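You operate a simulated robot arm through the tools that you are given. There is no shell and no other tool.

The job below is to be done with a simulated robot arm. You get a single attempt, and the scene is never put back.

## Task
Rinse the sticky blue bottle under the tap, crate it and hang the clear label on its cork.
Fine: shut the white rinse tap. Set down upright: what you pick out. What is to be rubbed or washed off counts as gone when no trace of it is left.

It is judged by the outcome, as a careful person would: the job done as asked, and still so three seconds after it is handed in. It fails if anything else is knocked over, pushed out of place, dropped, spilled or broken.

## Robot
A 7-joint arm with a fingered hand, fixed in place. Base frame: the origin is at the foot of the arm, x ahead of it, y to its left, z up. Units: mm, degrees, N and s.
Its first joint turns from -115.0 to 115.0 degrees. Payload 5 kg.
Tool frame: the origin (TCP) lies between the finger pads and is the grasp point; the fingertips stand 32 mm ahead of it; z points along the fingers, y is the line along which they close. Largest opening 160 mm; the body of the gripper starts 89 mm behind the TCP. The gripper is a hand of 4 fingers: y runs from the thumb to the fingers, the wrist lies at [0, 0, -267] in the tool frame, and closing takes about 1.5 s.
Orientation is told as [roll, pitch, yaw] about the base's x, y, z axes, in that order, counted from this pose: with the fingers straight down and closing along the base's y, the tool's x points along the base's -x, its y along +y and its z along -z.

## Interface
- The arm moves only by the tool drive_tool. Its argument "rows" is a list that holds one entry, the list of rows, each a list of 6 numbers: the shift along the tool's x, y, z in units of 25 mm (1.0 is 25 mm), then the turn, a rotation vector about the tool's x, y, z in units of 5 degrees (1.0 is 5 degrees). In form: [[[dx, dy, dz, wx, wy, wz], ...]]. A call has 1 to 20 rows; each row shifts and turns the commanded pose from where the row before left it, along the tool's axes as they then stand. "fingers" is the gripper command, from -1 (shut) to 1 (fully open), values between in proportion, set as the call begins (left out, the last holds). A call with a number of a shift or a turn outside -1 to 1 is refused whole. Each row takes 0.2 s and may step no farther than 50 mm and 8.6 degrees from the row before; otherwise, or with a gripper value out of range, the whole call is refused. Where a pose cannot be reached the arm comes as near as it can. A force on the tool above 90 N (or 10 N above the force at the start of the call, whichever is more), or a blocked arm, ends the call early, and 0.2 s more pass. Each finger travels about 45 mm/s and halts on what it meets, pressing with about 26 N; the grip force reading is that of the motor and also rises with nothing between the fingers. The clock runs only during rows and for 0.2 s after the last one: add rows that do not move to give the fingers time. The reply holds the time, the measured pose of the TCP, the force on the tool along the base axes, the opening and the grip force, in the units named above and with some noise, with the torque about the TCP (base axes, N m) and any sound that the robot's microphone picked up.
- Cameras (640 x 400 px; columns grow to the right, rows downward): "scene" is fixed at [219.2, 498.3, 1672.9]; the picture's right is [-0.72, -0.70, 0.00], its down [-0.36, 0.37, -0.86] and it looks along [0.60, -0.62, -0.52] (base axes); focal length 261 px, centre (320, 200). "wrist" rides on the gripper at [80, -4, -114] in the tool frame; the picture's right is [0.05, 1.00, 0.00], its down [-0.82, 0.04, -0.58] and it looks along [-0.58, 0.03, 0.82] (tool axes); focal length 265 px, centre (320, 200). There is no depth. A picture from a camera that has moved, and an enlarged one, comes with that camera's place and axes in the base frame and with its lens.
- get_image(camera): a new picture of that camera. It takes no simulated time.
- slide_trunk(by): slides the trunk up (or, below 0, down) by that many mm; the arm rides with it, the base frame stays. It gives what a move gives, with no picture.
- move_fingers(finger1, finger2, finger3, thumb_bend): sets how far each is bent, from 0 (flat) to 1 (curled in); at 0.3 the hand is open as for a grip, at 0.7 the pads meet at the TCP. One left out holds its place. A second passes; each finger stops where it meets its share of the squeeze, and holds until it gets a number again. A gripper value or a shape takes the hand back. It gives what a move gives, with no picture; readings hold the bend of each and the force on the fingers (four entries, about 0 where the hand has none), thumb and palm.
- preshape(shape): the hand has 4 fingers and takes this shape, open, in about a second: jaw (thumb against the fingers, like two jaws); tri (thumb and two fingers); tip (a fingertip pinch); poke (one finger out to press); point (the index stretched); flat (the hand flat); cup (the hand cupped); fist (a fist). The gripper value then closes the fingers along that shape, each until it touches; the sizes above hold for jaw. It gives what a move gives, with no picture.
- inspect(camera, box): a new picture of the part [left, top, right, bottom] of that camera's present view, enlarged. It takes no simulated time.
- hand_in(): hands the job in; it is judged then, once.

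Nothing tells you positions but the pictures and the camera data. Unless the task says otherwise, let go and move clear before handing in.

The tools are called as name(argument=value, ...) on one line, values as JSON. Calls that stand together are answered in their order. drive_tool: Moves the arm, as the interface text tells. Its arguments: {"type":"object","properties":{"rows":{"type":"array","items":{"type":"array","items":{"type":"array","items":{"type":"number"}}}},"fingers":{"type":"number"}},"required":["rows"]} The other tools are called the same way: slide_trunk (by) slides the trunk up or down; preshape (shape) gives the hand a shape; move_fingers (finger1, finger2, finger3, thumb_bend) moves the fingers one by one; get_image (camera) takes a picture; inspect (camera, box) takes an enlarged picture of a part of a camera's view; hand_in () hands the job in.

At the start:

```text
time_s: 0.0
eef_pos: [426.8, -111.6, 1488.2]
orientation: [-0.2, 0.0, -0.1]
wrist_force: [-0.5, -0.7, 0.9]
torque: [0.01, 0.0, -0.01]
width: 159.9
grip_force: 0.0
shape: jaw
bend: [0.3, 0.3, 0.3, 0.3]
finger forces: [0.0, 0.0, 0.0, 0.0, 0.0, 0.0]
trunk travel left (down, up): [-775.0, 215.0]
```

scene: 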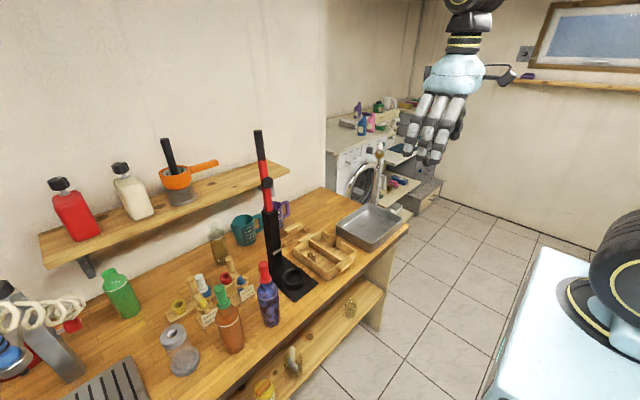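
wrist: 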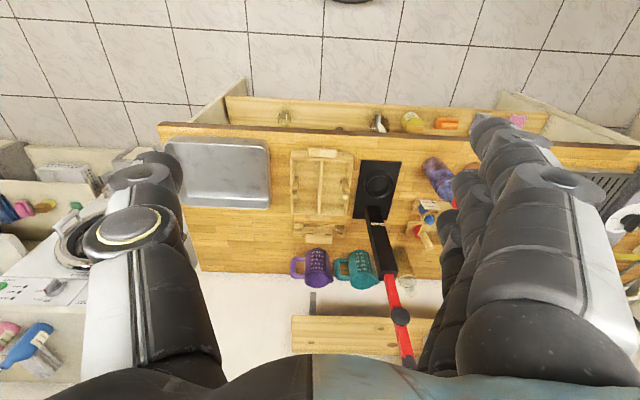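

I see a workbench with bottles, a crate, a sink and a corking press. I'll look closer before moving.

inspect(camera="scene", box=[140, 220, 300, 380])

inspect(camera="scene", box=[260, 140, 420, 300])

inspect(camera="scene", box=[0, 220, 160, 400])

inspect(camera="wrist", box=[140, 100, 300, 220])

inspect(camera="wrist", box=[280, 120, 480, 300])

```text
2.50 times, centred on (220, 300) of scene
camera zoom: at [219.2, 498.3, 1672.9], right [-0.72, -0.7, 0.0], down [-0.36, 0.37, -0.86], along [0.6, -0.62, -0.52], focal length 651 px, centre (570, -50)
```

zoom: 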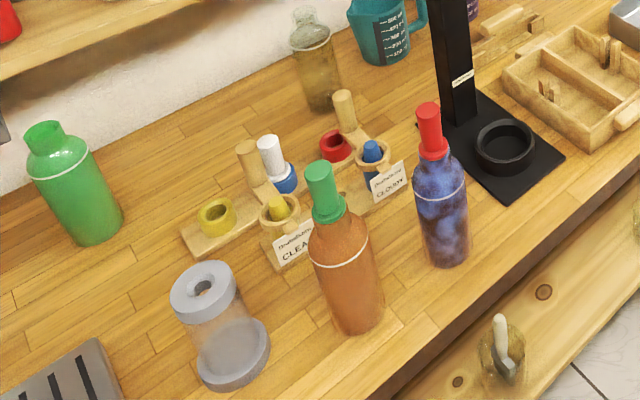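

```text
2.50 times, centred on (340, 220) of scene
camera zoom: at [219.2, 498.3, 1672.9], right [-0.72, -0.7, 0.0], down [-0.36, 0.37, -0.86], along [0.6, -0.62, -0.52], focal length 651 px, centre (270, 150)
```

zoom: 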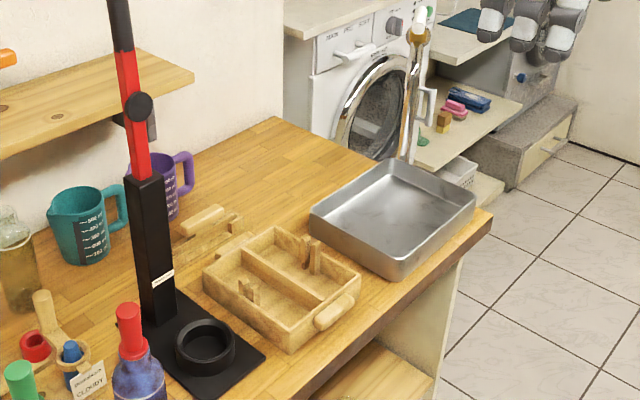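

```text
2.22 times, centred on (80, 310) of scene
camera zoom: at [219.2, 498.3, 1672.9], right [-0.72, -0.7, 0.0], down [-0.36, 0.37, -0.86], along [0.6, -0.62, -0.52], focal length 579 px, centre (853, -44)
```

zoom: 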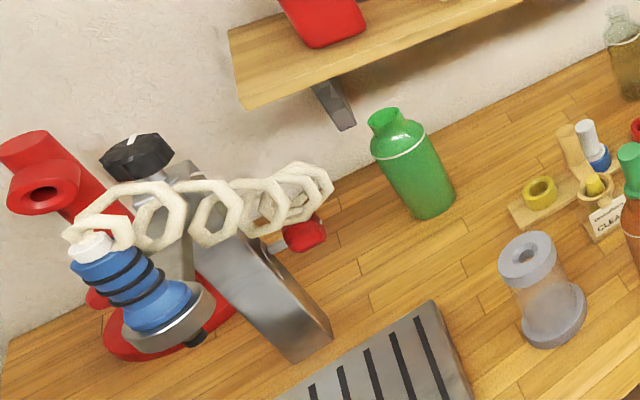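

```text
3.33 times, centred on (220, 160) of wrist
camera zoom: at [346.3, -113.7, 1602.6], right [-0.05, 1.0, 0.0], down [0.82, 0.04, 0.58], along [0.58, 0.03, -0.82], focal length 885 px, centre (653, 333)
```

zoom: 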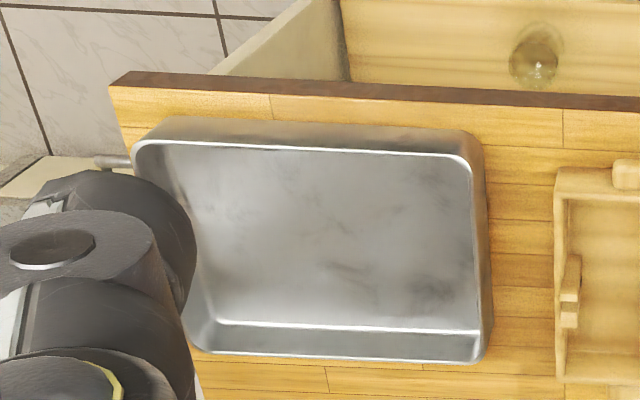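

```text
2.22 times, centred on (380, 210) of wrist
camera zoom: at [346.3, -113.7, 1602.6], right [-0.05, 1.0, 0.0], down [0.82, 0.04, 0.58], along [0.58, 0.03, -0.82], focal length 590 px, centre (187, 178)
```

zoom: 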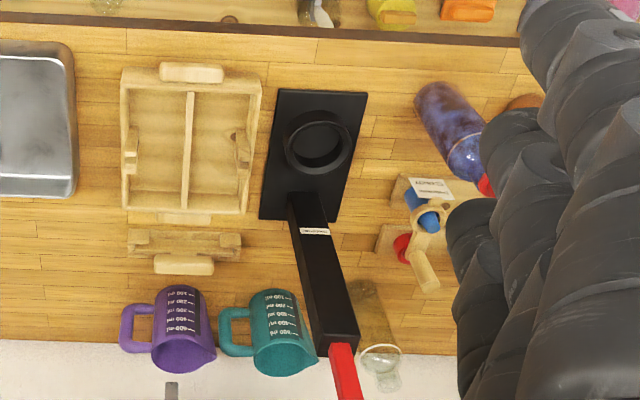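

The bench seems to be at about z 920, with the basin to the right (−y), then the crate, press, bottles and label pegs. I'll look at the tap area and other details in more pictures.

inspect(camera="scene", box=[340, 90, 440, 190])

inspect(camera="scene", box=[160, 250, 260, 350])

inspect(camera="scene", box=[320, 170, 420, 270])

inspect(camera="wrist", box=[0, 100, 160, 200])

```text
4.00 times, centred on (390, 140) of scene
camera zoom: at [219.2, 498.3, 1672.9], right [-0.72, -0.7, 0.0], down [-0.36, 0.37, -0.86], along [0.6, -0.62, -0.52], focal length 1042 px, centre (40, 440)
```

zoom: 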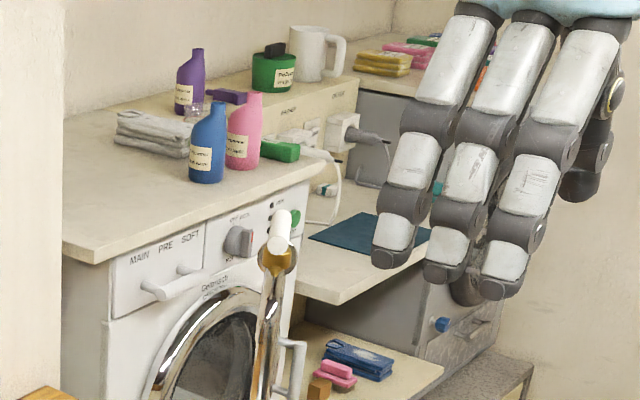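

```text
4.00 times, centred on (210, 300) of scene
camera zoom: at [219.2, 498.3, 1672.9], right [-0.72, -0.7, 0.0], down [-0.36, 0.37, -0.86], along [0.6, -0.62, -0.52], focal length 1042 px, centre (760, -200)
```

zoom: 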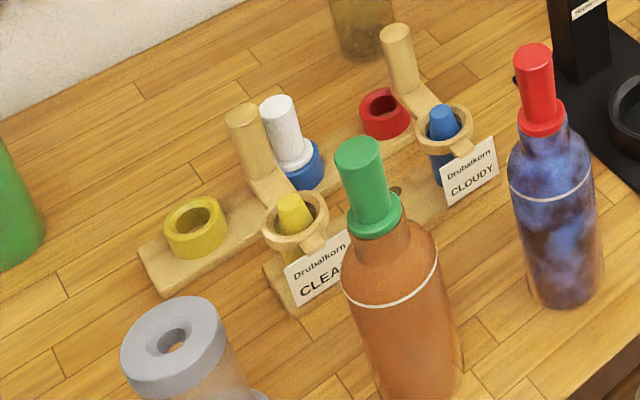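

```text
4.00 times, centred on (370, 220) of scene
camera zoom: at [219.2, 498.3, 1672.9], right [-0.72, -0.7, 0.0], down [-0.36, 0.37, -0.86], along [0.6, -0.62, -0.52], focal length 1042 px, centre (120, 120)
```

zoom: 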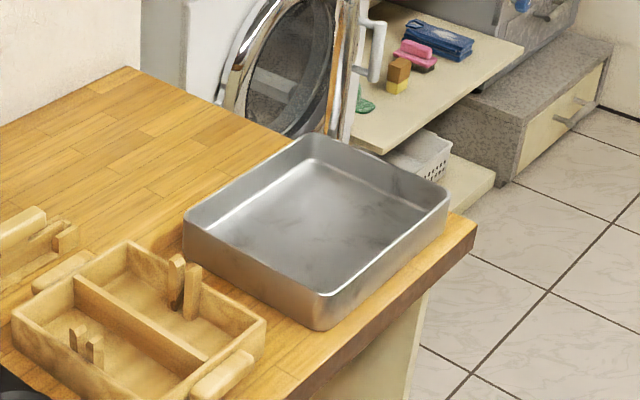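

```text
4.00 times, centred on (80, 150) of wrist
camera zoom: at [346.3, -113.7, 1602.6], right [-0.05, 1.0, 0.0], down [0.82, 0.04, 0.58], along [0.58, 0.03, -0.82], focal length 1062 px, centre (1280, 400)
```

zoom: 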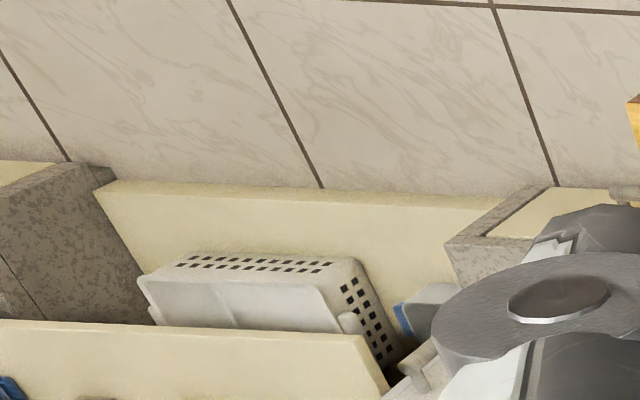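

The tap looks like a tall chrome pipe near (800, −480) with a white handle on top. I'll move the hand right, high above everything, to view it with the wrist camera.

drive_tool(rows=[[[0, -1, 0, 0, 0, 0], [0, -1, 0, 0, 0, 0], [0, -1, 0, 0, 0, 0], [0, -1, 0, 0, 0, 0], [0, -1, 0, 0, 0, 0], [0, -1, 0, 0, 0, 0], [0, -1, 0, 0, 0, 0], [0, -1, 0, 0, 0, 0], [0, -1, 0, 0, 0, 0], [0, -1, 0, 0, 0, 0], [0, -1, 0, 0, 0, 0], [0, -1, 0, 0, 0, 0], [0, 0, 0, 0, 0, 0]]])

get_image(camera="wrist")

get_image(camera="scene")

```text
time_s: 2.8
eef_pos: [428.0, -411.9, 1489.9]
orientation: [-0.1, 0.0, -0.1]
wrist_force: [-0.3, 0.9, -0.3]
torque: [0.0, 0.01, 0.02]
width: 160.1
grip_force: 0.1
shape: jaw
bend: [0.3, 0.3, 0.3, 0.3]
finger forces: [0.0, 0.0, 0.1, 0.0, 0.0, 0.1]
trunk travel left (down, up): [-775.0, 215.0]
```

```text
taken
camera wrist: at [346.3, -414.4, 1604.1], right [-0.05, 1.0, 0.0], down [0.82, 0.04, 0.58], along [0.58, 0.03, -0.82], focal length 265 px, centre (320, 200)
```

wrist: 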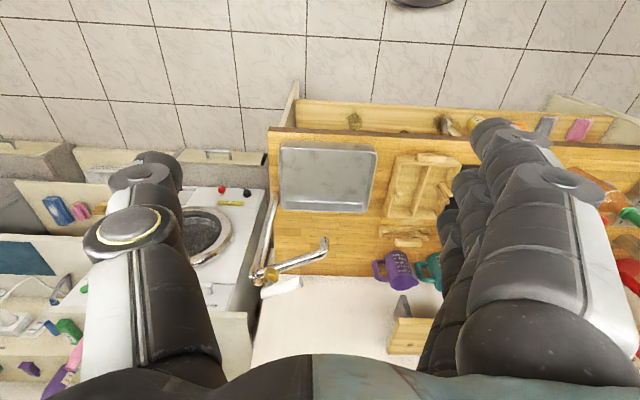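

```text
taken
```

scene: 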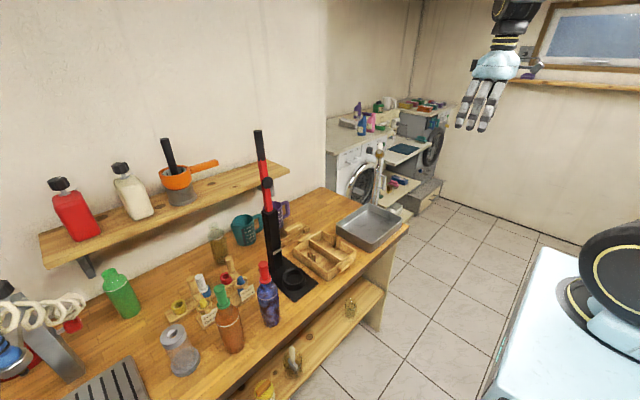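

The tap is clear of the hand here: pipe at the basin's right edge, spout pointing left, white lever at top. I'll zoom in.

inspect(camera="wrist", box=[230, 120, 390, 310])

inspect(camera="wrist", box=[240, 225, 340, 300])

inspect(camera="wrist", box=[370, 140, 470, 300])

```text
2.11 times, centred on (310, 215) of wrist
camera zoom: at [346.3, -414.4, 1604.1], right [-0.05, 1.0, 0.0], down [0.82, 0.04, 0.58], along [0.58, 0.03, -0.82], focal length 559 px, centre (341, 168)
```

zoom: 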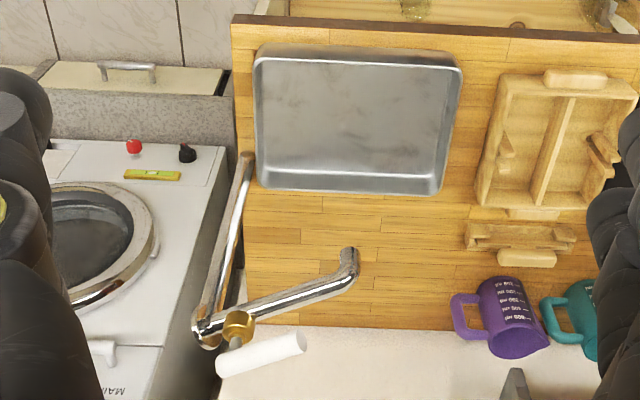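

```text
5.33 times, centred on (290, 262) of wrist
camera zoom: at [346.3, -414.4, 1604.1], right [-0.05, 1.0, 0.0], down [0.82, 0.04, 0.58], along [0.58, 0.03, -0.82], focal length 1416 px, centre (480, -133)
```

zoom: 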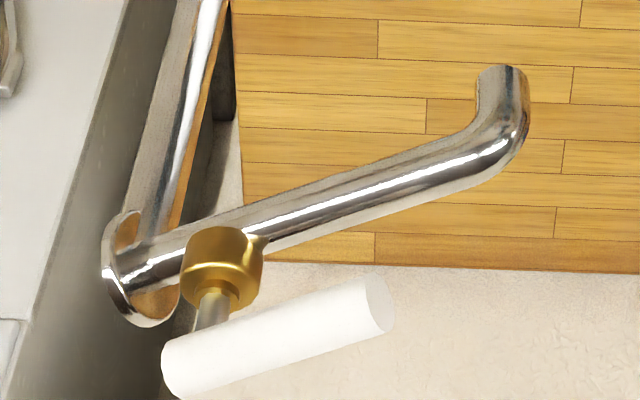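

```text
2.50 times, centred on (420, 220) of wrist
camera zoom: at [346.3, -414.4, 1604.1], right [-0.05, 1.0, 0.0], down [0.82, 0.04, 0.58], along [0.58, 0.03, -0.82], focal length 664 px, centre (70, 150)
```

zoom: 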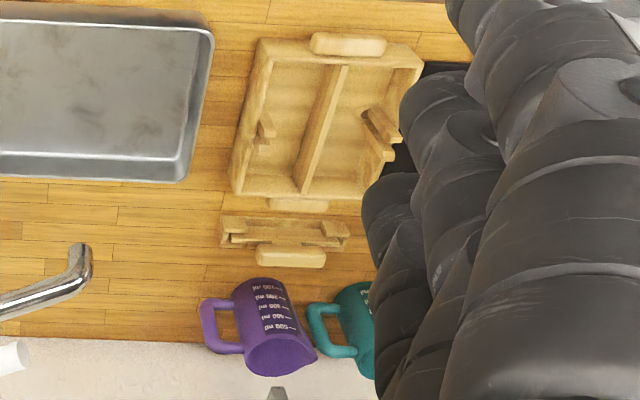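

The spout outlet is about (715, −383, 1210) over the basin, with the lever lying along the spout at z≈1280. Next I go back left to study the bottles and labels.

drive_tool(rows=[[[0, 1, 0, 0, 0, 0], [0, 1, 0, 0, 0, 0], [0, 1, 0, 0, 0, 0], [0, 1, 0, 0, 0, 0], [0, 1, 0, 0, 0, 0], [0, 1, 0, 0, 0, 0], [0, 1, 0, 0, 0, 0], [0, 1, 0, 0, 0, 0], [0, 1, 0, 0, 0, 0], [0, 1, 0, 0, 0, 0], [0, 1, 0, 0, 0, 0], [0, 1, 0, 0, 0, 0], [0, 1, 0, 0, 0, 0], [0, 1, 0, 0, 0, 0], [0, 1, 0, 0, 0, 0], [0, 1, 0, 0, 0, 0], [0, 1, 0, 0, 0, 0], [0, 1, 0, 0, 0, 0], [0, 1, 0, 0, 0, 0], [0, 1, 0, 0, 0, 0]]])

drive_tool(rows=[[[0, 1, 0, 0, 0, 0], [0, 1, 0, 0, 0, 0], [0, 1, 0, 0, 0, 0], [0, 1, 0, 0, 0, 0], [0, 1, 0, 0, 0, 0], [0, 1, 0, 0, 0, 0], [0, 1, 0, 0, 0, 0], [0, 0, 0, 0, 0, 0]]])

get_image(camera="wrist")

```text
time_s: 7.0
eef_pos: [427.1, 87.6, 1487.3]
orientation: [-0.1, 0.2, -0.1]
wrist_force: [0.1, 0.0, -0.4]
torque: [-0.05, -0.02, 0.0]
width: 160.0
grip_force: 0.1
shape: jaw
bend: [0.3, 0.3, 0.3, 0.3]
finger forces: [0.0, 0.1, 0.0, 0.1, 0.0, 0.0]
trunk travel left (down, up): [-775.0, 215.0]
```

```text
time_s: 8.8
eef_pos: [426.7, 262.8, 1489.2]
orientation: [0.1, -0.2, 0.0]
wrist_force: [-0.6, -0.5, 0.2]
torque: [0.0, -0.01, 0.03]
width: 159.8
grip_force: 0.0
shape: jaw
bend: [0.3, 0.3, 0.3, 0.3]
finger forces: [0.0, 0.0, 0.0, 0.1, 0.0, 0.0]
trunk travel left (down, up): [-775.0, 215.0]
```

```text
taken
camera wrist: at [345.1, 260.6, 1603.6], right [-0.05, 1.0, 0.0], down [0.81, 0.04, 0.58], along [0.58, 0.03, -0.82], focal length 265 px, centre (320, 200)
```

wrist: 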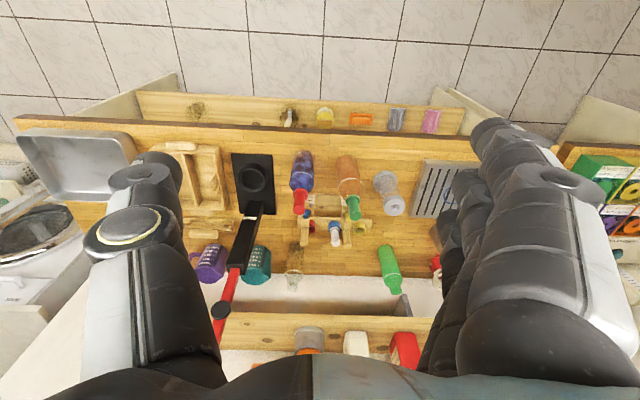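

Bottles and label rack are in the middle of view. I'll lower the trunk for a closer look, the hand being well in front of the bench edge (x≈604).

slide_trunk(by=-250)

get_image(camera="wrist")

inspect(camera="wrist", box=[260, 120, 420, 260])

```text
time_s: 11.4
eef_pos: [425.2, 263.8, 1239.2]
orientation: [0.0, 0.0, -0.1]
wrist_force: [0.7, 0.4, 0.7]
torque: [-0.03, 0.01, -0.02]
width: 159.8
grip_force: 0.0
shape: jaw
bend: [0.3, 0.3, 0.3, 0.3]
finger forces: [0.1, 0.0, 0.1, 0.0, 0.0, 0.0]
trunk travel left (down, up): [-525.0, 465.0]
```

```text
taken
camera wrist: at [345.9, 260.9, 1353.2], right [-0.05, 1.0, 0.0], down [0.82, 0.04, 0.58], along [0.58, 0.03, -0.82], focal length 265 px, centre (320, 200)
```

wrist: 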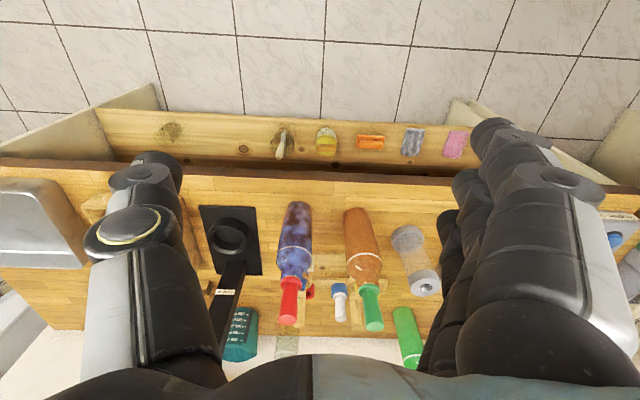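

```text
2.86 times, centred on (340, 190) of wrist
camera zoom: at [345.9, 260.9, 1353.2], right [-0.05, 1.0, 0.0], down [0.82, 0.04, 0.58], along [0.58, 0.03, -0.82], focal length 758 px, centre (263, 229)
```

zoom: 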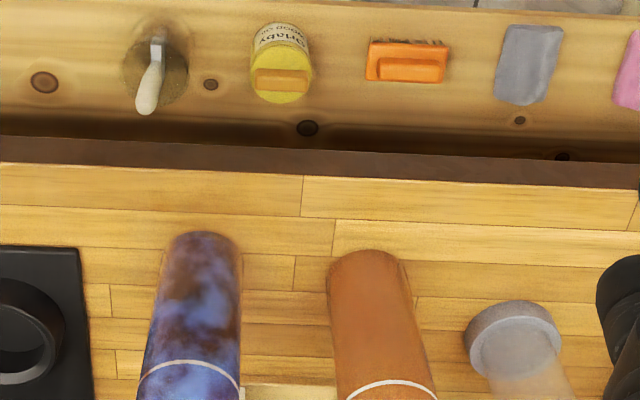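

The blue bottle stands near (695, 235), top ≈1148; the bench is at about z 910. I'll raise a bit and go forward to view the label rack from above.

slide_trunk(by=150)

drive_tool(rows=[[[-1, 0.5, 0, 0, 0, 0], [-1, 0.5, 0, 0, 0, 0], [-1, 0.5, 0, 0, 0, 0], [-1, 0.5, 0, 0, 0, 0], [-1, 0, 0, 0, 0, 0], [-1, 0, 0, 0, 0, 0], [-1, 0, 0, 0, 0, 0], [-1, 0, 0, 0, 0, 0], [0, 0, 0, 0, 0, 0]]])

get_image(camera="wrist")

inspect(camera="wrist", box=[240, 80, 400, 200])

```text
time_s: 13.3
eef_pos: [425.8, 263.3, 1348.9]
orientation: [-0.1, 0.1, 0.4]
wrist_force: [-1.9, 0.1, -0.4]
torque: [-0.05, -0.14, -0.01]
width: 159.8
grip_force: 0.0
shape: jaw
bend: [0.3, 0.3, 0.3, 0.3]
finger forces: [0.0, 0.0, 0.0, 0.0, 0.0, 0.1]
trunk travel left (down, up): [-640.0, 350.0]
stopped: the arm was blocked; the commanded pose is now the measured one
```

```text
time_s: 15.3
eef_pos: [630.0, 311.1, 1346.9]
orientation: [0.1, 0.3, 0.0]
wrist_force: [-0.3, 0.4, 0.4]
torque: [0.02, -0.01, -0.02]
width: 159.9
grip_force: 0.1
shape: jaw
bend: [0.3, 0.3, 0.3, 0.3]
finger forces: [0.1, 0.0, 0.1, 0.0, 0.0, 0.0]
trunk travel left (down, up): [-640.0, 350.0]
```

```text
taken
camera wrist: at [550.0, 308.5, 1460.6], right [-0.05, 1.0, 0.0], down [0.82, 0.04, 0.57], along [0.57, 0.03, -0.82], focal length 265 px, centre (320, 200)
```

wrist: 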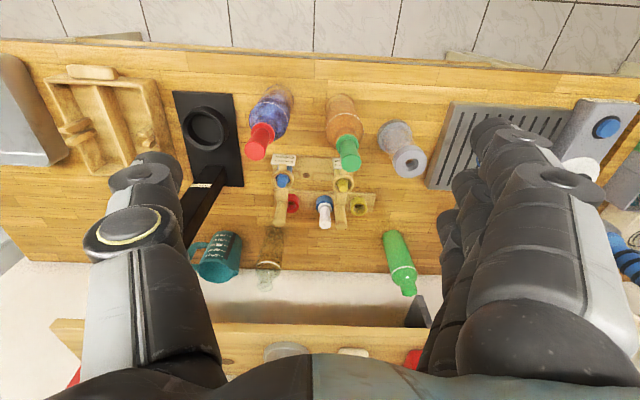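

```text
3.33 times, centred on (320, 140) of wrist
camera zoom: at [550.0, 308.5, 1460.6], right [-0.05, 1.0, 0.0], down [0.82, 0.04, 0.57], along [0.57, 0.03, -0.82], focal length 885 px, centre (320, 400)
```

zoom: 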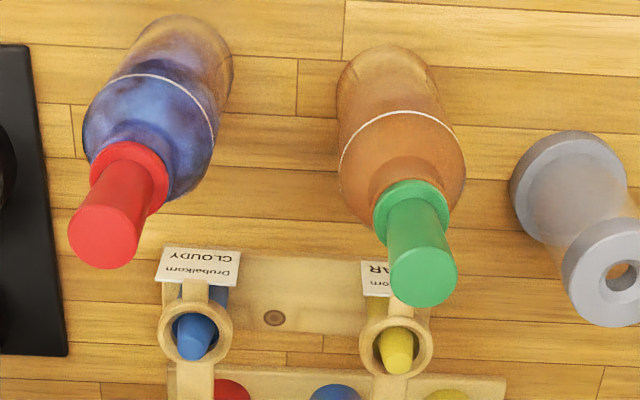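

The CLEAR label sits on the yellow peg and CLOUDY on the blue one. I'll zoom on the rack details.

inspect(camera="wrist", box=[260, 145, 390, 245])

inspect(camera="wrist", box=[320, 150, 390, 230])

inspect(camera="scene", box=[185, 265, 245, 325])

inspect(camera="wrist", box=[30, 50, 190, 190])

```text
4.00 times, centred on (325, 195) of wrist
camera zoom: at [550.0, 308.5, 1460.6], right [-0.05, 1.0, 0.0], down [0.82, 0.04, 0.57], along [0.57, 0.03, -0.82], focal length 1062 px, centre (300, 220)
```

zoom: 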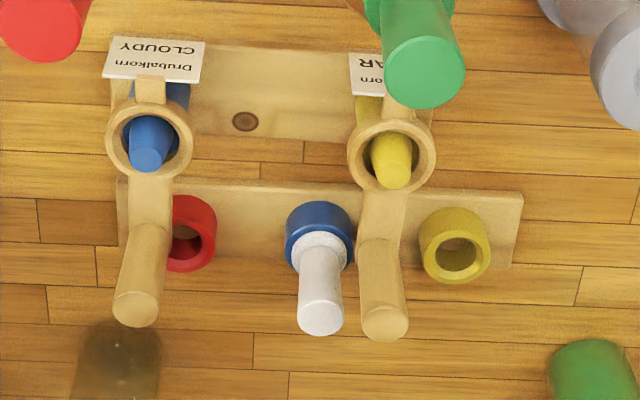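

```text
5.00 times, centred on (355, 190) of wrist
camera zoom: at [550.0, 308.5, 1460.6], right [-0.05, 1.0, 0.0], down [0.82, 0.04, 0.57], along [0.57, 0.03, -0.82], focal length 1327 px, centre (145, 250)
```

zoom: 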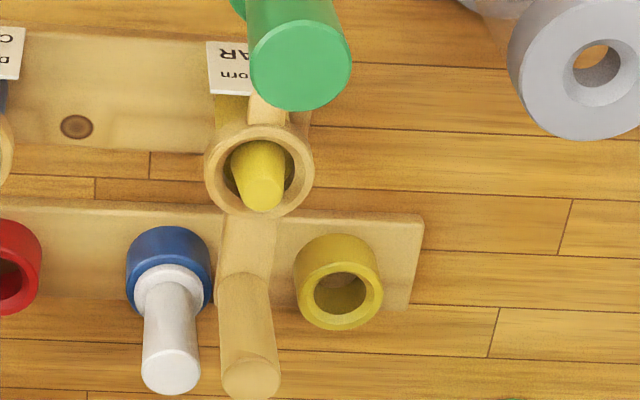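

```text
6.67 times, centred on (215, 295) of scene
camera zoom: at [219.2, 498.3, 1672.9], right [-0.72, -0.7, 0.0], down [-0.36, 0.37, -0.86], along [0.6, -0.62, -0.52], focal length 1737 px, centre (1020, -433)
```

zoom: 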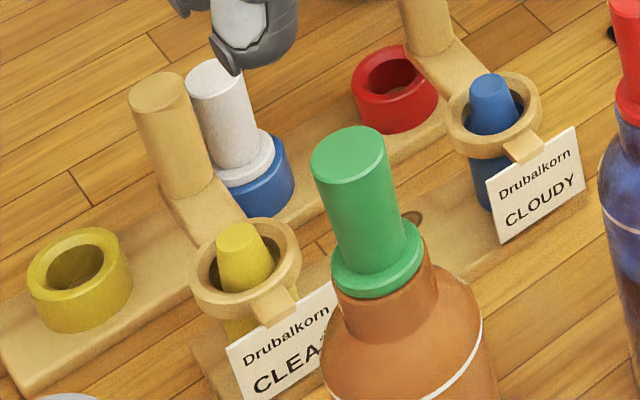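

```text
2.86 times, centred on (110, 120) of wrist
camera zoom: at [550.0, 308.5, 1460.6], right [-0.05, 1.0, 0.0], down [0.82, 0.04, 0.57], along [0.57, 0.03, -0.82], focal length 758 px, centre (920, 429)
```

zoom: 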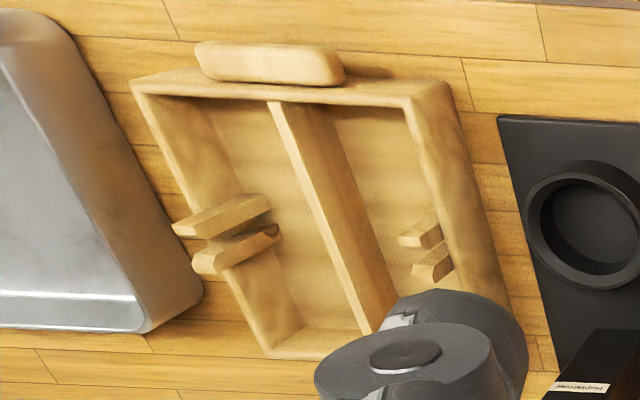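

The label has a ring on the cone, a card toward me and an upright round grip behind the ring. I'd like a side view of bottle and labels, so I back off, lower and pitch the camera toward horizontal.

drive_tool(rows=[[[1, 0, 0, 0, 0, 0], [1, 0, 0, 0, 0, 0], [1, 0, 0, 0, 0, 0], [1, 0, 0, 0, 0, 0], [0.8, 0, 0, 0, 0, 0], [0, 0, 0, 0, -1, 0], [0, 0, 0, 0, -1, 0], [0, 0, 0, 0, -1, 0], [0, 0, 0, 0, -1, 0], [0, 0, 0, 0, -1, 0], [0, 0, 0, 0, -1, 0], [0, 0, 0, 0, -1, 0], [0, 0, 0, 0, -1, 0], [0, 0, 0, 0, 0, 0]]])

slide_trunk(by=-220)

get_image(camera="wrist")

```text
time_s: 18.3
eef_pos: [510.5, 313.1, 1348.3]
orientation: [0.1, -39.7, 0.0]
wrist_force: [-0.5, 1.3, -0.2]
torque: [0.0, -0.05, -0.03]
width: 159.9
grip_force: 0.2
shape: jaw
bend: [0.3, 0.3, 0.3, 0.3]
finger forces: [0.0, 0.0, 0.0, 0.1, 0.0, 0.0]
trunk travel left (down, up): [-640.0, 350.0]
```

```text
time_s: 20.7
eef_pos: [504.7, 315.0, 1133.7]
orientation: [0.0, -40.1, 0.0]
wrist_force: [0.1, -0.1, -0.8]
torque: [-0.01, 0.02, 0.01]
width: 159.7
grip_force: 0.1
shape: jaw
bend: [0.3, 0.3, 0.3, 0.3]
finger forces: [0.0, 0.0, 0.1, 0.0, 0.1, 0.0]
trunk travel left (down, up): [-420.0, 570.0]
```

```text
taken
camera wrist: at [369.2, 310.9, 1169.9], right [-0.04, 1.0, -0.03], down [0.25, 0.04, 0.97], along [0.97, 0.03, -0.25], focal length 265 px, centre (320, 200)
```

wrist: 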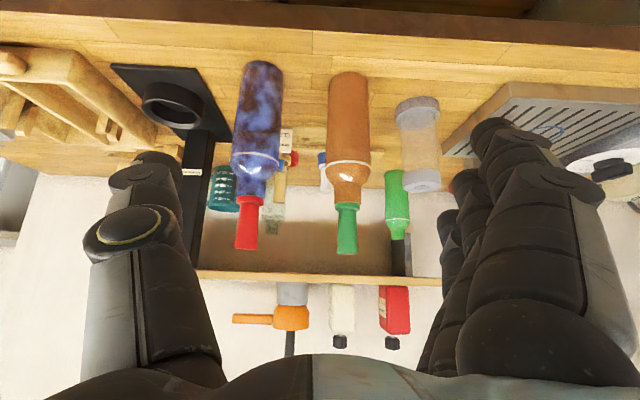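

I have a side view now (upside down). Zooming in on the bottle and rack.

inspect(camera="wrist", box=[200, 50, 400, 265])

inspect(camera="wrist", box=[200, 120, 340, 250])

inspect(camera="wrist", box=[0, 20, 200, 160])

```text
1.86 times, centred on (300, 158) of wrist
camera zoom: at [369.2, 310.9, 1169.9], right [-0.04, 1.0, -0.03], down [0.25, 0.04, 0.97], along [0.97, 0.03, -0.25], focal length 494 px, centre (357, 279)
```

zoom: 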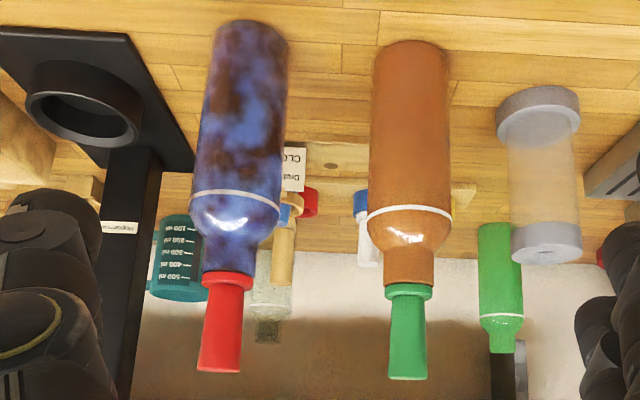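

```text
3.08 times, centred on (270, 185) of wrist
camera zoom: at [369.2, 310.9, 1169.9], right [-0.04, 1.0, -0.03], down [0.25, 0.04, 0.97], along [0.97, 0.03, -0.25], focal length 817 px, centre (474, 246)
```

zoom: 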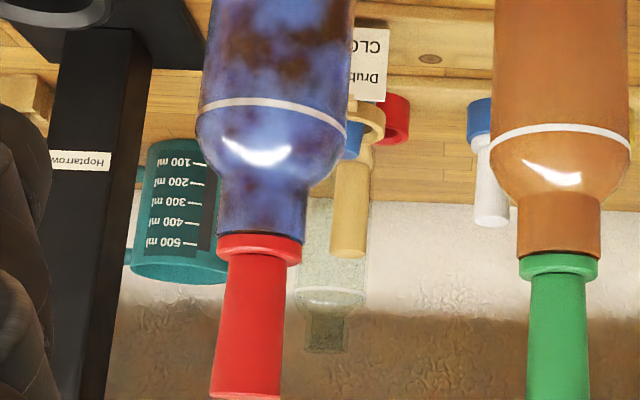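

```text
2.86 times, centred on (100, 90) of wrist
camera zoom: at [369.2, 310.9, 1169.9], right [-0.04, 1.0, -0.03], down [0.25, 0.04, 0.97], along [0.97, 0.03, -0.25], focal length 758 px, centre (949, 514)
```

zoom: 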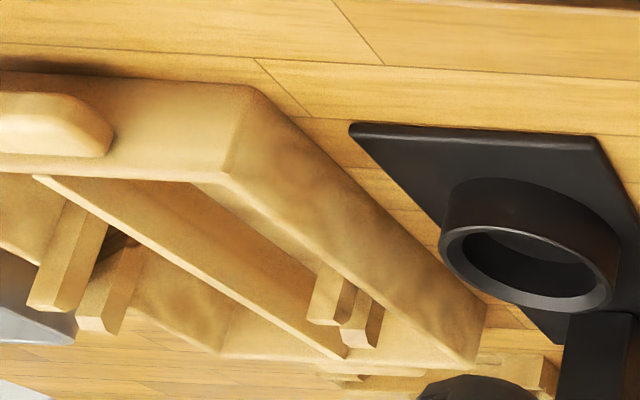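

The bottle: body z 910–1040, neck ~1070–1085, collar 1085–1097, red cork up to 1150; mottled residue reaches the neck. Now I'll slide right in front of the bench to view the crate.

drive_tool(rows=[[[0, -1, 0, 0, 0, 0], [0, -1, 0, 0, 0, 0], [0, -1, 0, 0, 0, 0], [0, -1, 0, 0, 0, 0], [0, -1, 0, 0, 0, 0], [0, -1, 0, 0, 0, 0], [0, -1, 0, 0, 0, 0], [0, -1, 0, 0, 0, 0], [0, -1, 0, 0, 0, 0], [0, -1, 0, 0, 0, 0], [0, -1, 0, 0, 0, 0], [0, -1, 0, 0, 0, 0], [0, -1, 0, 0, 0, 0], [0, -1, 0, 0, 0, 0], [0, -1, 0, 0, 0, 0], [0, -1, 0, 0, 0, 0], [0, 0, 0, 0, 0, 0]]])

get_image(camera="wrist")

inspect(camera="wrist", box=[220, 20, 420, 180])

```text
time_s: 24.3
eef_pos: [527.4, -82.4, 1095.1]
orientation: [-0.9, -37.1, 0.7]
wrist_force: [0.2, 0.5, 0.1]
torque: [0.0, -0.01, 0.0]
width: 159.7
grip_force: 0.1
shape: jaw
bend: [0.3, 0.3, 0.3, 0.3]
finger forces: [0.0, 0.0, 0.0, 0.0, 0.0, 0.0]
out of reach, approached as far as the arm can: row 9, 10, 12
trunk travel left (down, up): [-420.0, 570.0]
```

```text
taken
camera wrist: at [393.7, -84.6, 1137.5], right [-0.04, 1.0, -0.04], down [0.3, 0.06, 0.95], along [0.95, 0.03, -0.3], focal length 265 px, centre (320, 200)
```

wrist: 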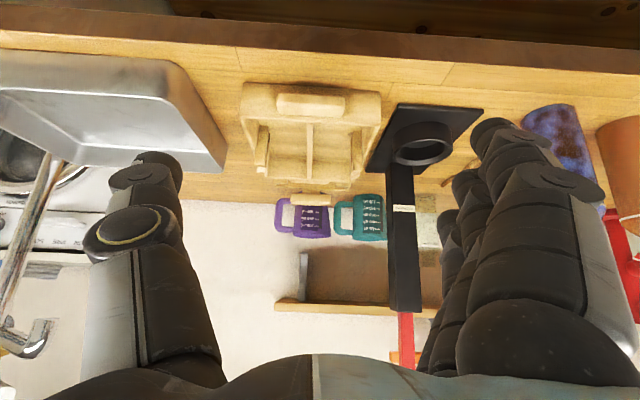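

```text
2.50 times, centred on (320, 100) of wrist
camera zoom: at [393.7, -84.6, 1137.5], right [-0.04, 1.0, -0.04], down [0.3, 0.06, 0.95], along [0.95, 0.03, -0.3], focal length 664 px, centre (320, 450)
```

zoom: 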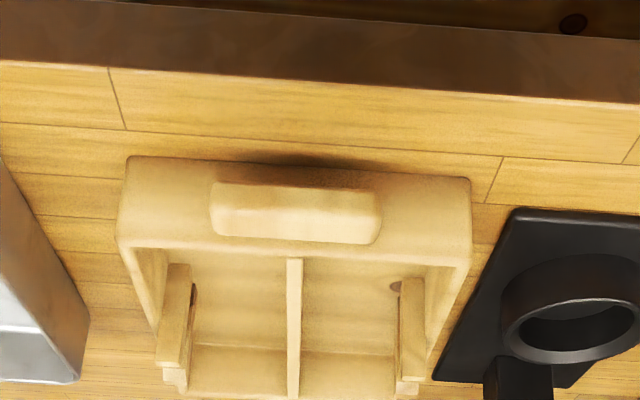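

The crate spans about x 662–862, y −176…−9, rim z 955, with two compartments and small post pairs mid-wall. Now I'll straighten the hand, rise and go study the tap up close.

drive_tool(rows=[[[0, 0, -1, 0, 0, 0], [0, 0, -1, 0, 0, 0], [0, 0, 0, 0, 1, 0], [0, 0, 0, 0, 1, 0], [0, 0, 0, 0, 1, 0], [0, 0, 0, 0, 1, 0], [0, 0, 0, 0, 1, 0], [0, 0, 0, 0, 1, 0], [0, 0, 0, 0, 1, 0], [0, 0, 0, 0, 0.42, 0], [0, 0, 0, 0, 0, 0]]])

slide_trunk(by=250)

```text
time_s: 26.7
eef_pos: [516.3, -86.6, 1135.0]
orientation: [0.0, -2.9, 0.2]
wrist_force: [0.2, 0.3, 0.4]
torque: [-0.01, 0.01, 0.0]
width: 160.1
grip_force: 0.2
shape: jaw
bend: [0.3, 0.3, 0.3, 0.3]
finger forces: [0.0, 0.0, 0.1, 0.0, 0.0, 0.1]
out of reach, approached as far as the arm can: row 1, 2
trunk travel left (down, up): [-420.0, 570.0]
```

```text
time_s: 29.4
eef_pos: [517.2, -82.3, 1350.2]
orientation: [-0.1, -2.8, 0.2]
wrist_force: [-1.4, 1.3, 1.0]
torque: [-0.06, -0.15, -0.02]
width: 159.7
grip_force: 0.1
shape: jaw
bend: [0.3, 0.3, 0.3, 0.3]
finger forces: [0.1, 0.0, 0.1, 0.0, 0.1, 0.0]
trunk travel left (down, up): [-640.0, 350.0]
stopped: the arm was blocked; the commanded pose is now the measured one
```

At z≈1350 now. I'll move right to look at the tap lever from closer.

drive_tool(rows=[[[0.2, -1, 0, 0, 0.5, 0], [0.2, -1, 0, 0, 0, 0], [0.2, -1, -0.3, 0, 0, 0], [0.2, -1, -0.3, 0, 0, 0], [0.2, -1, -0.3, 0, 0, 0], [0.2, -1, -0.3, 0, 0, 0], [0, -1, -0.3, 0, 0, 0], [0, -1, -0.3, 0, 0, 0], [0, -1, 0, 0, 0, 0], [0, -1, 0, 0, 0, 0], [0, -1, 0, 0, 0, 0], [0, -1, 0, 0, 0, 0], [0, -1, 0, 0, 0, 0], [0, -1, 0, 0, 0, 0], [0, 0, 0, 0, 0, 0]]])

get_image(camera="wrist")

```text
time_s: 32.6
eef_pos: [492.9, -433.9, 1393.4]
orientation: [0.0, -0.3, 0.3]
wrist_force: [-0.4, 0.8, -0.4]
torque: [-0.01, -0.02, -0.02]
width: 160.1
grip_force: 0.1
shape: jaw
bend: [0.3, 0.3, 0.3, 0.3]
finger forces: [0.1, 0.0, 0.0, 0.0, 0.0, 0.1]
trunk travel left (down, up): [-640.0, 350.0]
```

```text
taken
camera wrist: at [411.4, -438.3, 1507.1], right [-0.05, 1.0, 0.0], down [0.81, 0.04, 0.58], along [0.58, 0.03, -0.81], focal length 265 px, centre (320, 200)
```

wrist: 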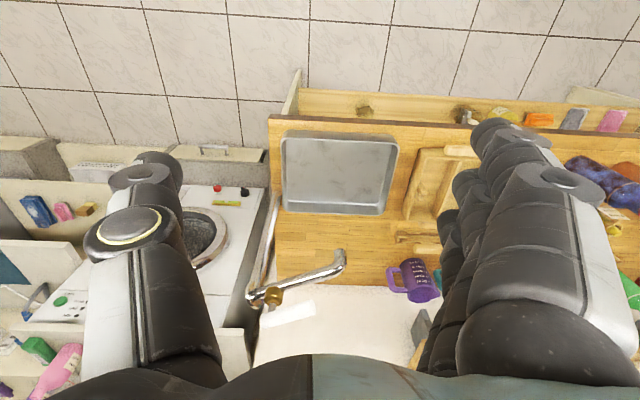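

inspect(camera="wrist", box=[235, 235, 355, 335])

inspect(camera="wrist", box=[260, 120, 410, 230])

inspect(camera="scene", box=[355, 130, 405, 215])

```text
4.00 times, centred on (295, 285) of wrist
camera zoom: at [411.4, -438.3, 1507.1], right [-0.05, 1.0, 0.0], down [0.81, 0.04, 0.58], along [0.58, 0.03, -0.81], focal length 1062 px, centre (420, -140)
```

zoom: 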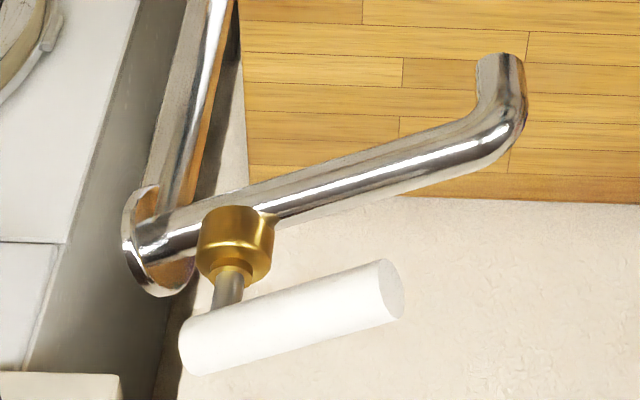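

```text
3.64 times, centred on (335, 175) of wrist
camera zoom: at [411.4, -438.3, 1507.1], right [-0.05, 1.0, 0.0], down [0.81, 0.04, 0.58], along [0.58, 0.03, -0.81], focal length 965 px, centre (266, 291)
```

zoom: 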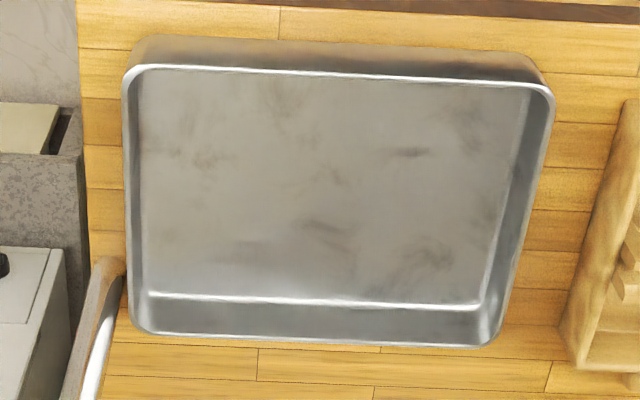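

```text
4.71 times, centred on (380, 172) of scene
camera zoom: at [219.2, 498.3, 1672.9], right [-0.72, -0.7, 0.0], down [-0.36, 0.37, -0.86], along [0.6, -0.62, -0.52], focal length 1226 px, centre (38, 329)
```

zoom: 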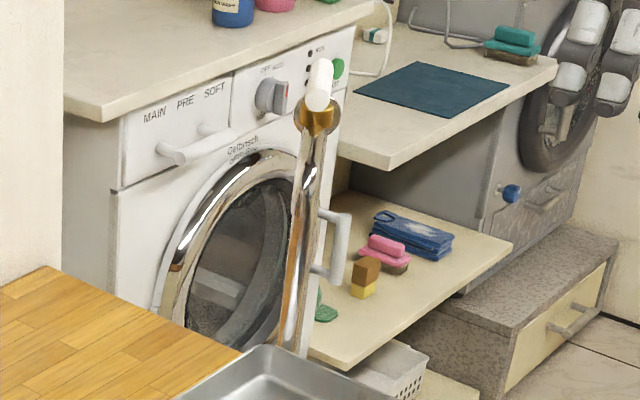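

The lever is a white bar at z≈1281, pivot ≈(793,−491), free end ≈(767,−430), lying along the spout; no water flows. I'll go above the lever at safe height and turn the hand so thumb and fingers can straddle it.

drive_tool(rows=[[[-1, 0, 0, 0, 0, 0], [-1, 0, 0, 0, 0, 0], [-1, 0, 0, 0, 0, 0], [-1, 0, 0, 0, 0, 0], [-1, 0, 0, 0, 0, 0], [-1, 0, 0, 0, 0, 0], [-1, 0, 0, 0, 0, 0], [-1, 0, 0, 0, 0, 0], [-1, 0, 0, 0, 0, 0], [-1, -0.2, 0, 0, 0, 0], [-1, -0.3, 0, 0, 0, 0], [-0.2, 0, 0, 0, 0, 0], [0, 0, 0, 0, 0, 0]]])

drive_tool(rows=[[[0, 0, 0, 0, 0, 1], [0, 0, 0, 0, 0, 1], [0, 0, 0, 0, 0, 1], [0, 0, 0, 0, 0, 1], [0, 0, 0, 0, 0, 1], [0, 0, 0, 0, 0, 1], [0, 0, 0, 0, 0, 1], [0, 0, 0, 0, 0, 1], [0, 0, 0, 0, 0, 1], [0, 0, 0, 0, 0, 1], [0, 0, 0, 0, 0, 1], [0, 0, 0, 0, 0, 1], [0, 0, 0, 0, 0, 1], [0, 0, 0, 0, 0, 0.4], [0, 0, 0, 0, 0, 0]]])

get_image(camera="wrist")

get_image(camera="scene")

```text
time_s: 35.4
eef_pos: [771.8, -447.1, 1395.5]
orientation: [0.1, -0.1, 0.3]
wrist_force: [0.3, -0.1, 0.1]
torque: [0.01, 0.0, 0.02]
width: 160.0
grip_force: 0.1
shape: jaw
bend: [0.3, 0.3, 0.3, 0.3]
finger forces: [0.0, 0.0, 0.0, 0.0, 0.1, 0.0]
trunk travel left (down, up): [-640.0, 350.0]
```

```text
time_s: 38.6
eef_pos: [772.7, -446.1, 1395.6]
orientation: [0.1, 0.1, -66.9]
wrist_force: [-0.7, -0.1, 0.1]
torque: [0.01, 0.03, 0.02]
width: 160.1
grip_force: 0.0
shape: jaw
bend: [0.3, 0.3, 0.3, 0.3]
finger forces: [0.1, 0.0, 0.0, 0.1, 0.1, 0.1]
trunk travel left (down, up): [-640.0, 350.0]
```

```text
taken
camera wrist: at [735.5, -371.5, 1509.2], right [0.9, 0.44, 0.0], down [0.36, -0.73, 0.58], along [0.26, -0.52, -0.82], focal length 265 px, centre (320, 200)
```

wrist: 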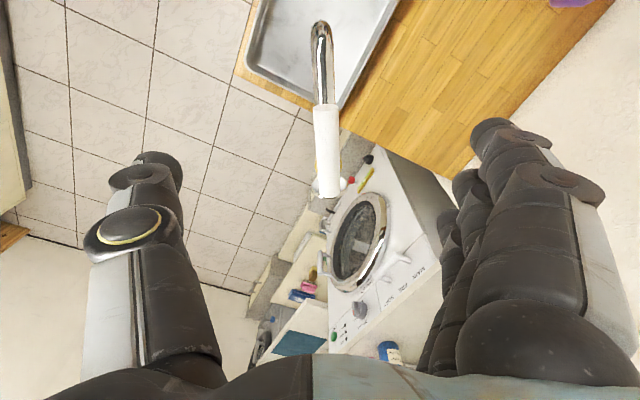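

```text
taken
```

scene: 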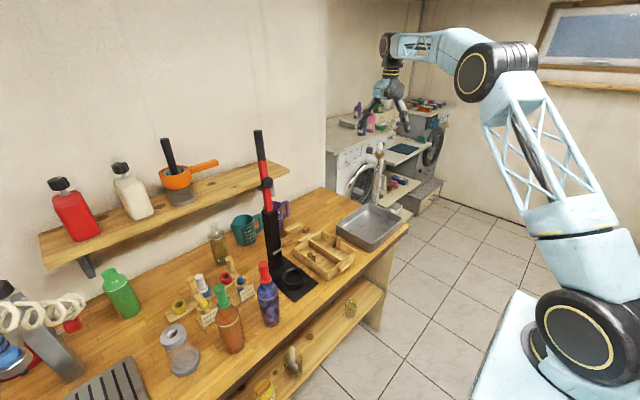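

The lever sits in the middle between the fingers. I'll zoom before descending.

inspect(camera="wrist", box=[260, 10, 400, 220])

```text
1.90 times, centred on (330, 115) of wrist
camera zoom: at [735.5, -371.5, 1509.2], right [0.9, 0.44, 0.0], down [0.36, -0.73, 0.58], along [0.26, -0.52, -0.82], focal length 506 px, centre (301, 362)
```

zoom: 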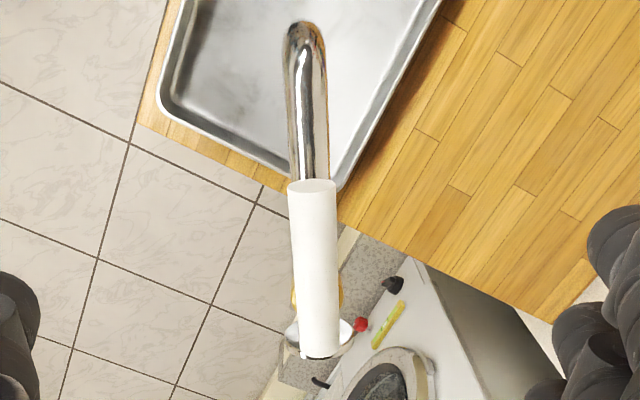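

Lever refined: pivot ≈(804,−489), free end ≈(771,−430), direction 120°. I narrow the fingers to about 75 mm and descend in two steps, straddling it.

drive_tool(rows=[[[0, 0.2, 0, 0, 0, -0.5], [0, 0, 0, 0, 0, -0.5], [0, 0, 0, 0, 0, -0.4], [0, 0, 0, 0, 0, 0], [0, 0, 0, 0, 0, 0], [0, 0, 0, 0, 0, 0], [0, 0, 0.5, 0, 0, 0], [0, 0, 0.5, 0, 0, 0], [0, 0, 0.5, 0, 0, 0], [0, 0, 0.5, 0, 0, 0], [0, 0, 0.5, 0, 0, 0], [0, 0, 0.5, 0, 0, 0], [0, 0, 0, 0, 0, 0]]], fingers=-0.05)

get_image(camera="wrist")

inspect(camera="scene", box=[340, 90, 440, 190])

```text
time_s: 41.4
eef_pos: [777.2, -443.8, 1321.4]
orientation: [0.2, -0.1, -59.8]
wrist_force: [0.8, 0.6, -0.4]
torque: [0.01, 0.02, 0.01]
width: 76.9
grip_force: 0.1
shape: jaw
bend: [0.73, 0.73, 0.73, 0.7]
finger forces: [0.0, 0.0, 0.0, 0.0, 0.0, 0.0]
trunk travel left (down, up): [-640.0, 350.0]
```

```text
taken
camera wrist: at [732.2, -374.4, 1434.3], right [0.84, 0.55, 0.0], down [0.44, -0.68, 0.58], along [0.32, -0.48, -0.82], focal length 265 px, centre (320, 200)
```

wrist: 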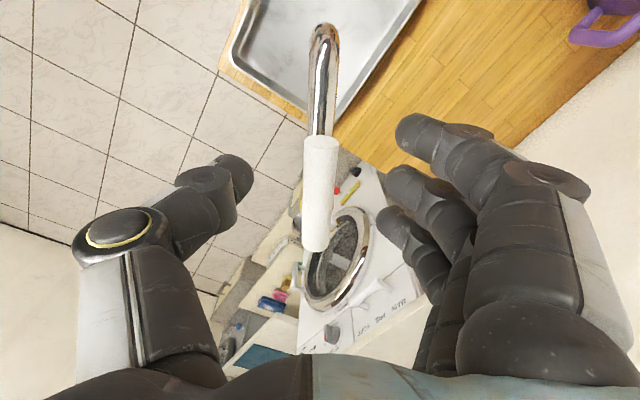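

```text
4.00 times, centred on (390, 140) of scene
camera zoom: at [219.2, 498.3, 1672.9], right [-0.72, -0.7, 0.0], down [-0.36, 0.37, -0.86], along [0.6, -0.62, -0.52], focal length 1042 px, centre (40, 440)
```

zoom: 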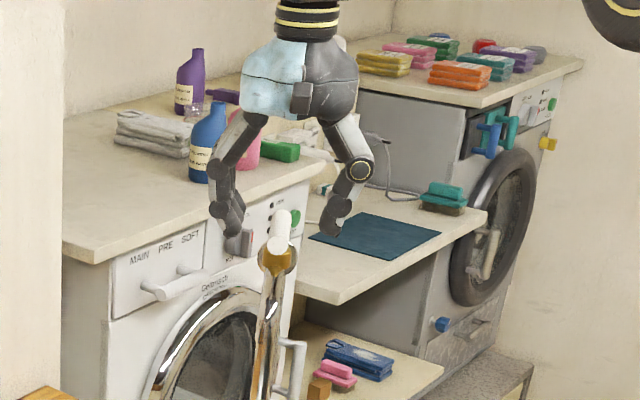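

Fingers straddle the lever. I descend 25 mm more and then test gently, pulling it toward the robot first.

drive_tool(rows=[[[0, 0, 0.5, 0, 0, 0], [0, 0, 0.5, 0, 0, 0], [0, -0.3, 0, 0, 0, 0], [0, -0.3, 0, 0, 0, 0], [0, -0.2, 0, 0, 0, 0], [0, 0, 0, 0, 0, 0]]])

drive_tool(rows=[[[0, -0.2, 0, 0, 0, 0], [0, 0, 0, 0, 0, 0]]])

inspect(camera="wrist", box=[220, 10, 440, 280])

```text
time_s: 42.8
eef_pos: [759.1, -453.4, 1296.2]
orientation: [0.1, 0.0, -59.8]
wrist_force: [0.5, 0.3, 0.5]
torque: [0.02, -0.01, 0.01]
width: 77.1
grip_force: 0.1
shape: jaw
bend: [0.73, 0.73, 0.73, 0.7]
finger forces: [0.0, 0.1, 0.1, 0.0, 0.0, 0.0]
trunk travel left (down, up): [-640.0, 350.0]
```

```text
time_s: 43.4
eef_pos: [755.2, -456.0, 1295.8]
orientation: [0.0, -0.2, -59.8]
wrist_force: [0.6, 0.8, -0.3]
torque: [-0.01, -0.03, -0.01]
width: 76.5
grip_force: 0.0
shape: jaw
bend: [0.73, 0.73, 0.73, 0.7]
finger forces: [0.1, 0.0, 0.0, 0.1, 0.0, 0.0]
trunk travel left (down, up): [-640.0, 350.0]
```

```text
1.48 times, centred on (330, 145) of wrist
camera zoom: at [709.8, -386.6, 1409.5], right [0.84, 0.55, 0.0], down [0.44, -0.68, 0.58], along [0.32, -0.48, -0.82], focal length 393 px, centre (305, 282)
```

zoom: 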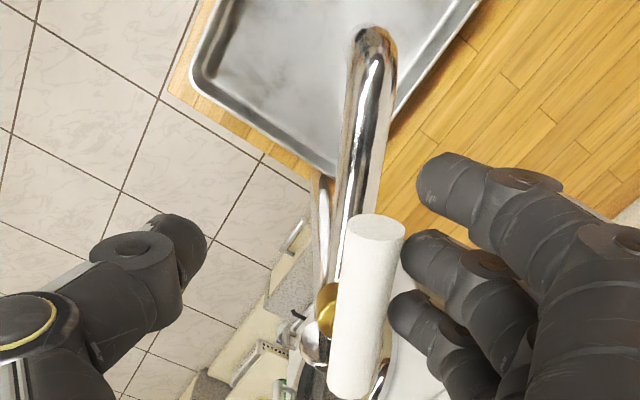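

The fingers are about to touch the lever. Continue in small steps, watching force.

drive_tool(rows=[[[0, -0.2, 0, 0, 0, 0], [0, -0.2, 0, 0, 0, 0], [0, 0, 0, 0, 0, 0]]])

inspect(camera="wrist", box=[220, 10, 440, 280])

```text
time_s: 44.2
eef_pos: [745.6, -460.3, 1296.1]
orientation: [0.1, -0.1, -59.9]
wrist_force: [0.3, 2.3, -0.9]
torque: [0.02, 0.03, 0.09]
width: 77.6
grip_force: 0.1
shape: jaw
bend: [0.73, 0.73, 0.72, 0.7]
finger forces: [0.0, 0.0, 1.4, 0.0, 0.0, 0.1]
trunk travel left (down, up): [-640.0, 350.0]
```

```text
1.48 times, centred on (330, 145) of wrist
camera zoom: at [701.6, -391.1, 1409.6], right [0.84, 0.55, 0.0], down [0.45, -0.68, 0.58], along [0.32, -0.48, -0.82], focal length 393 px, centre (305, 282)
```

zoom: 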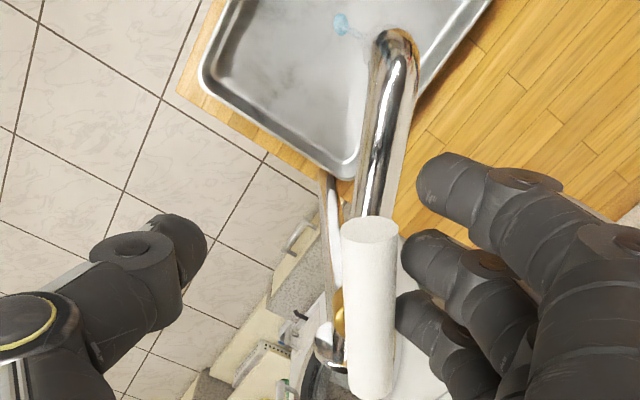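

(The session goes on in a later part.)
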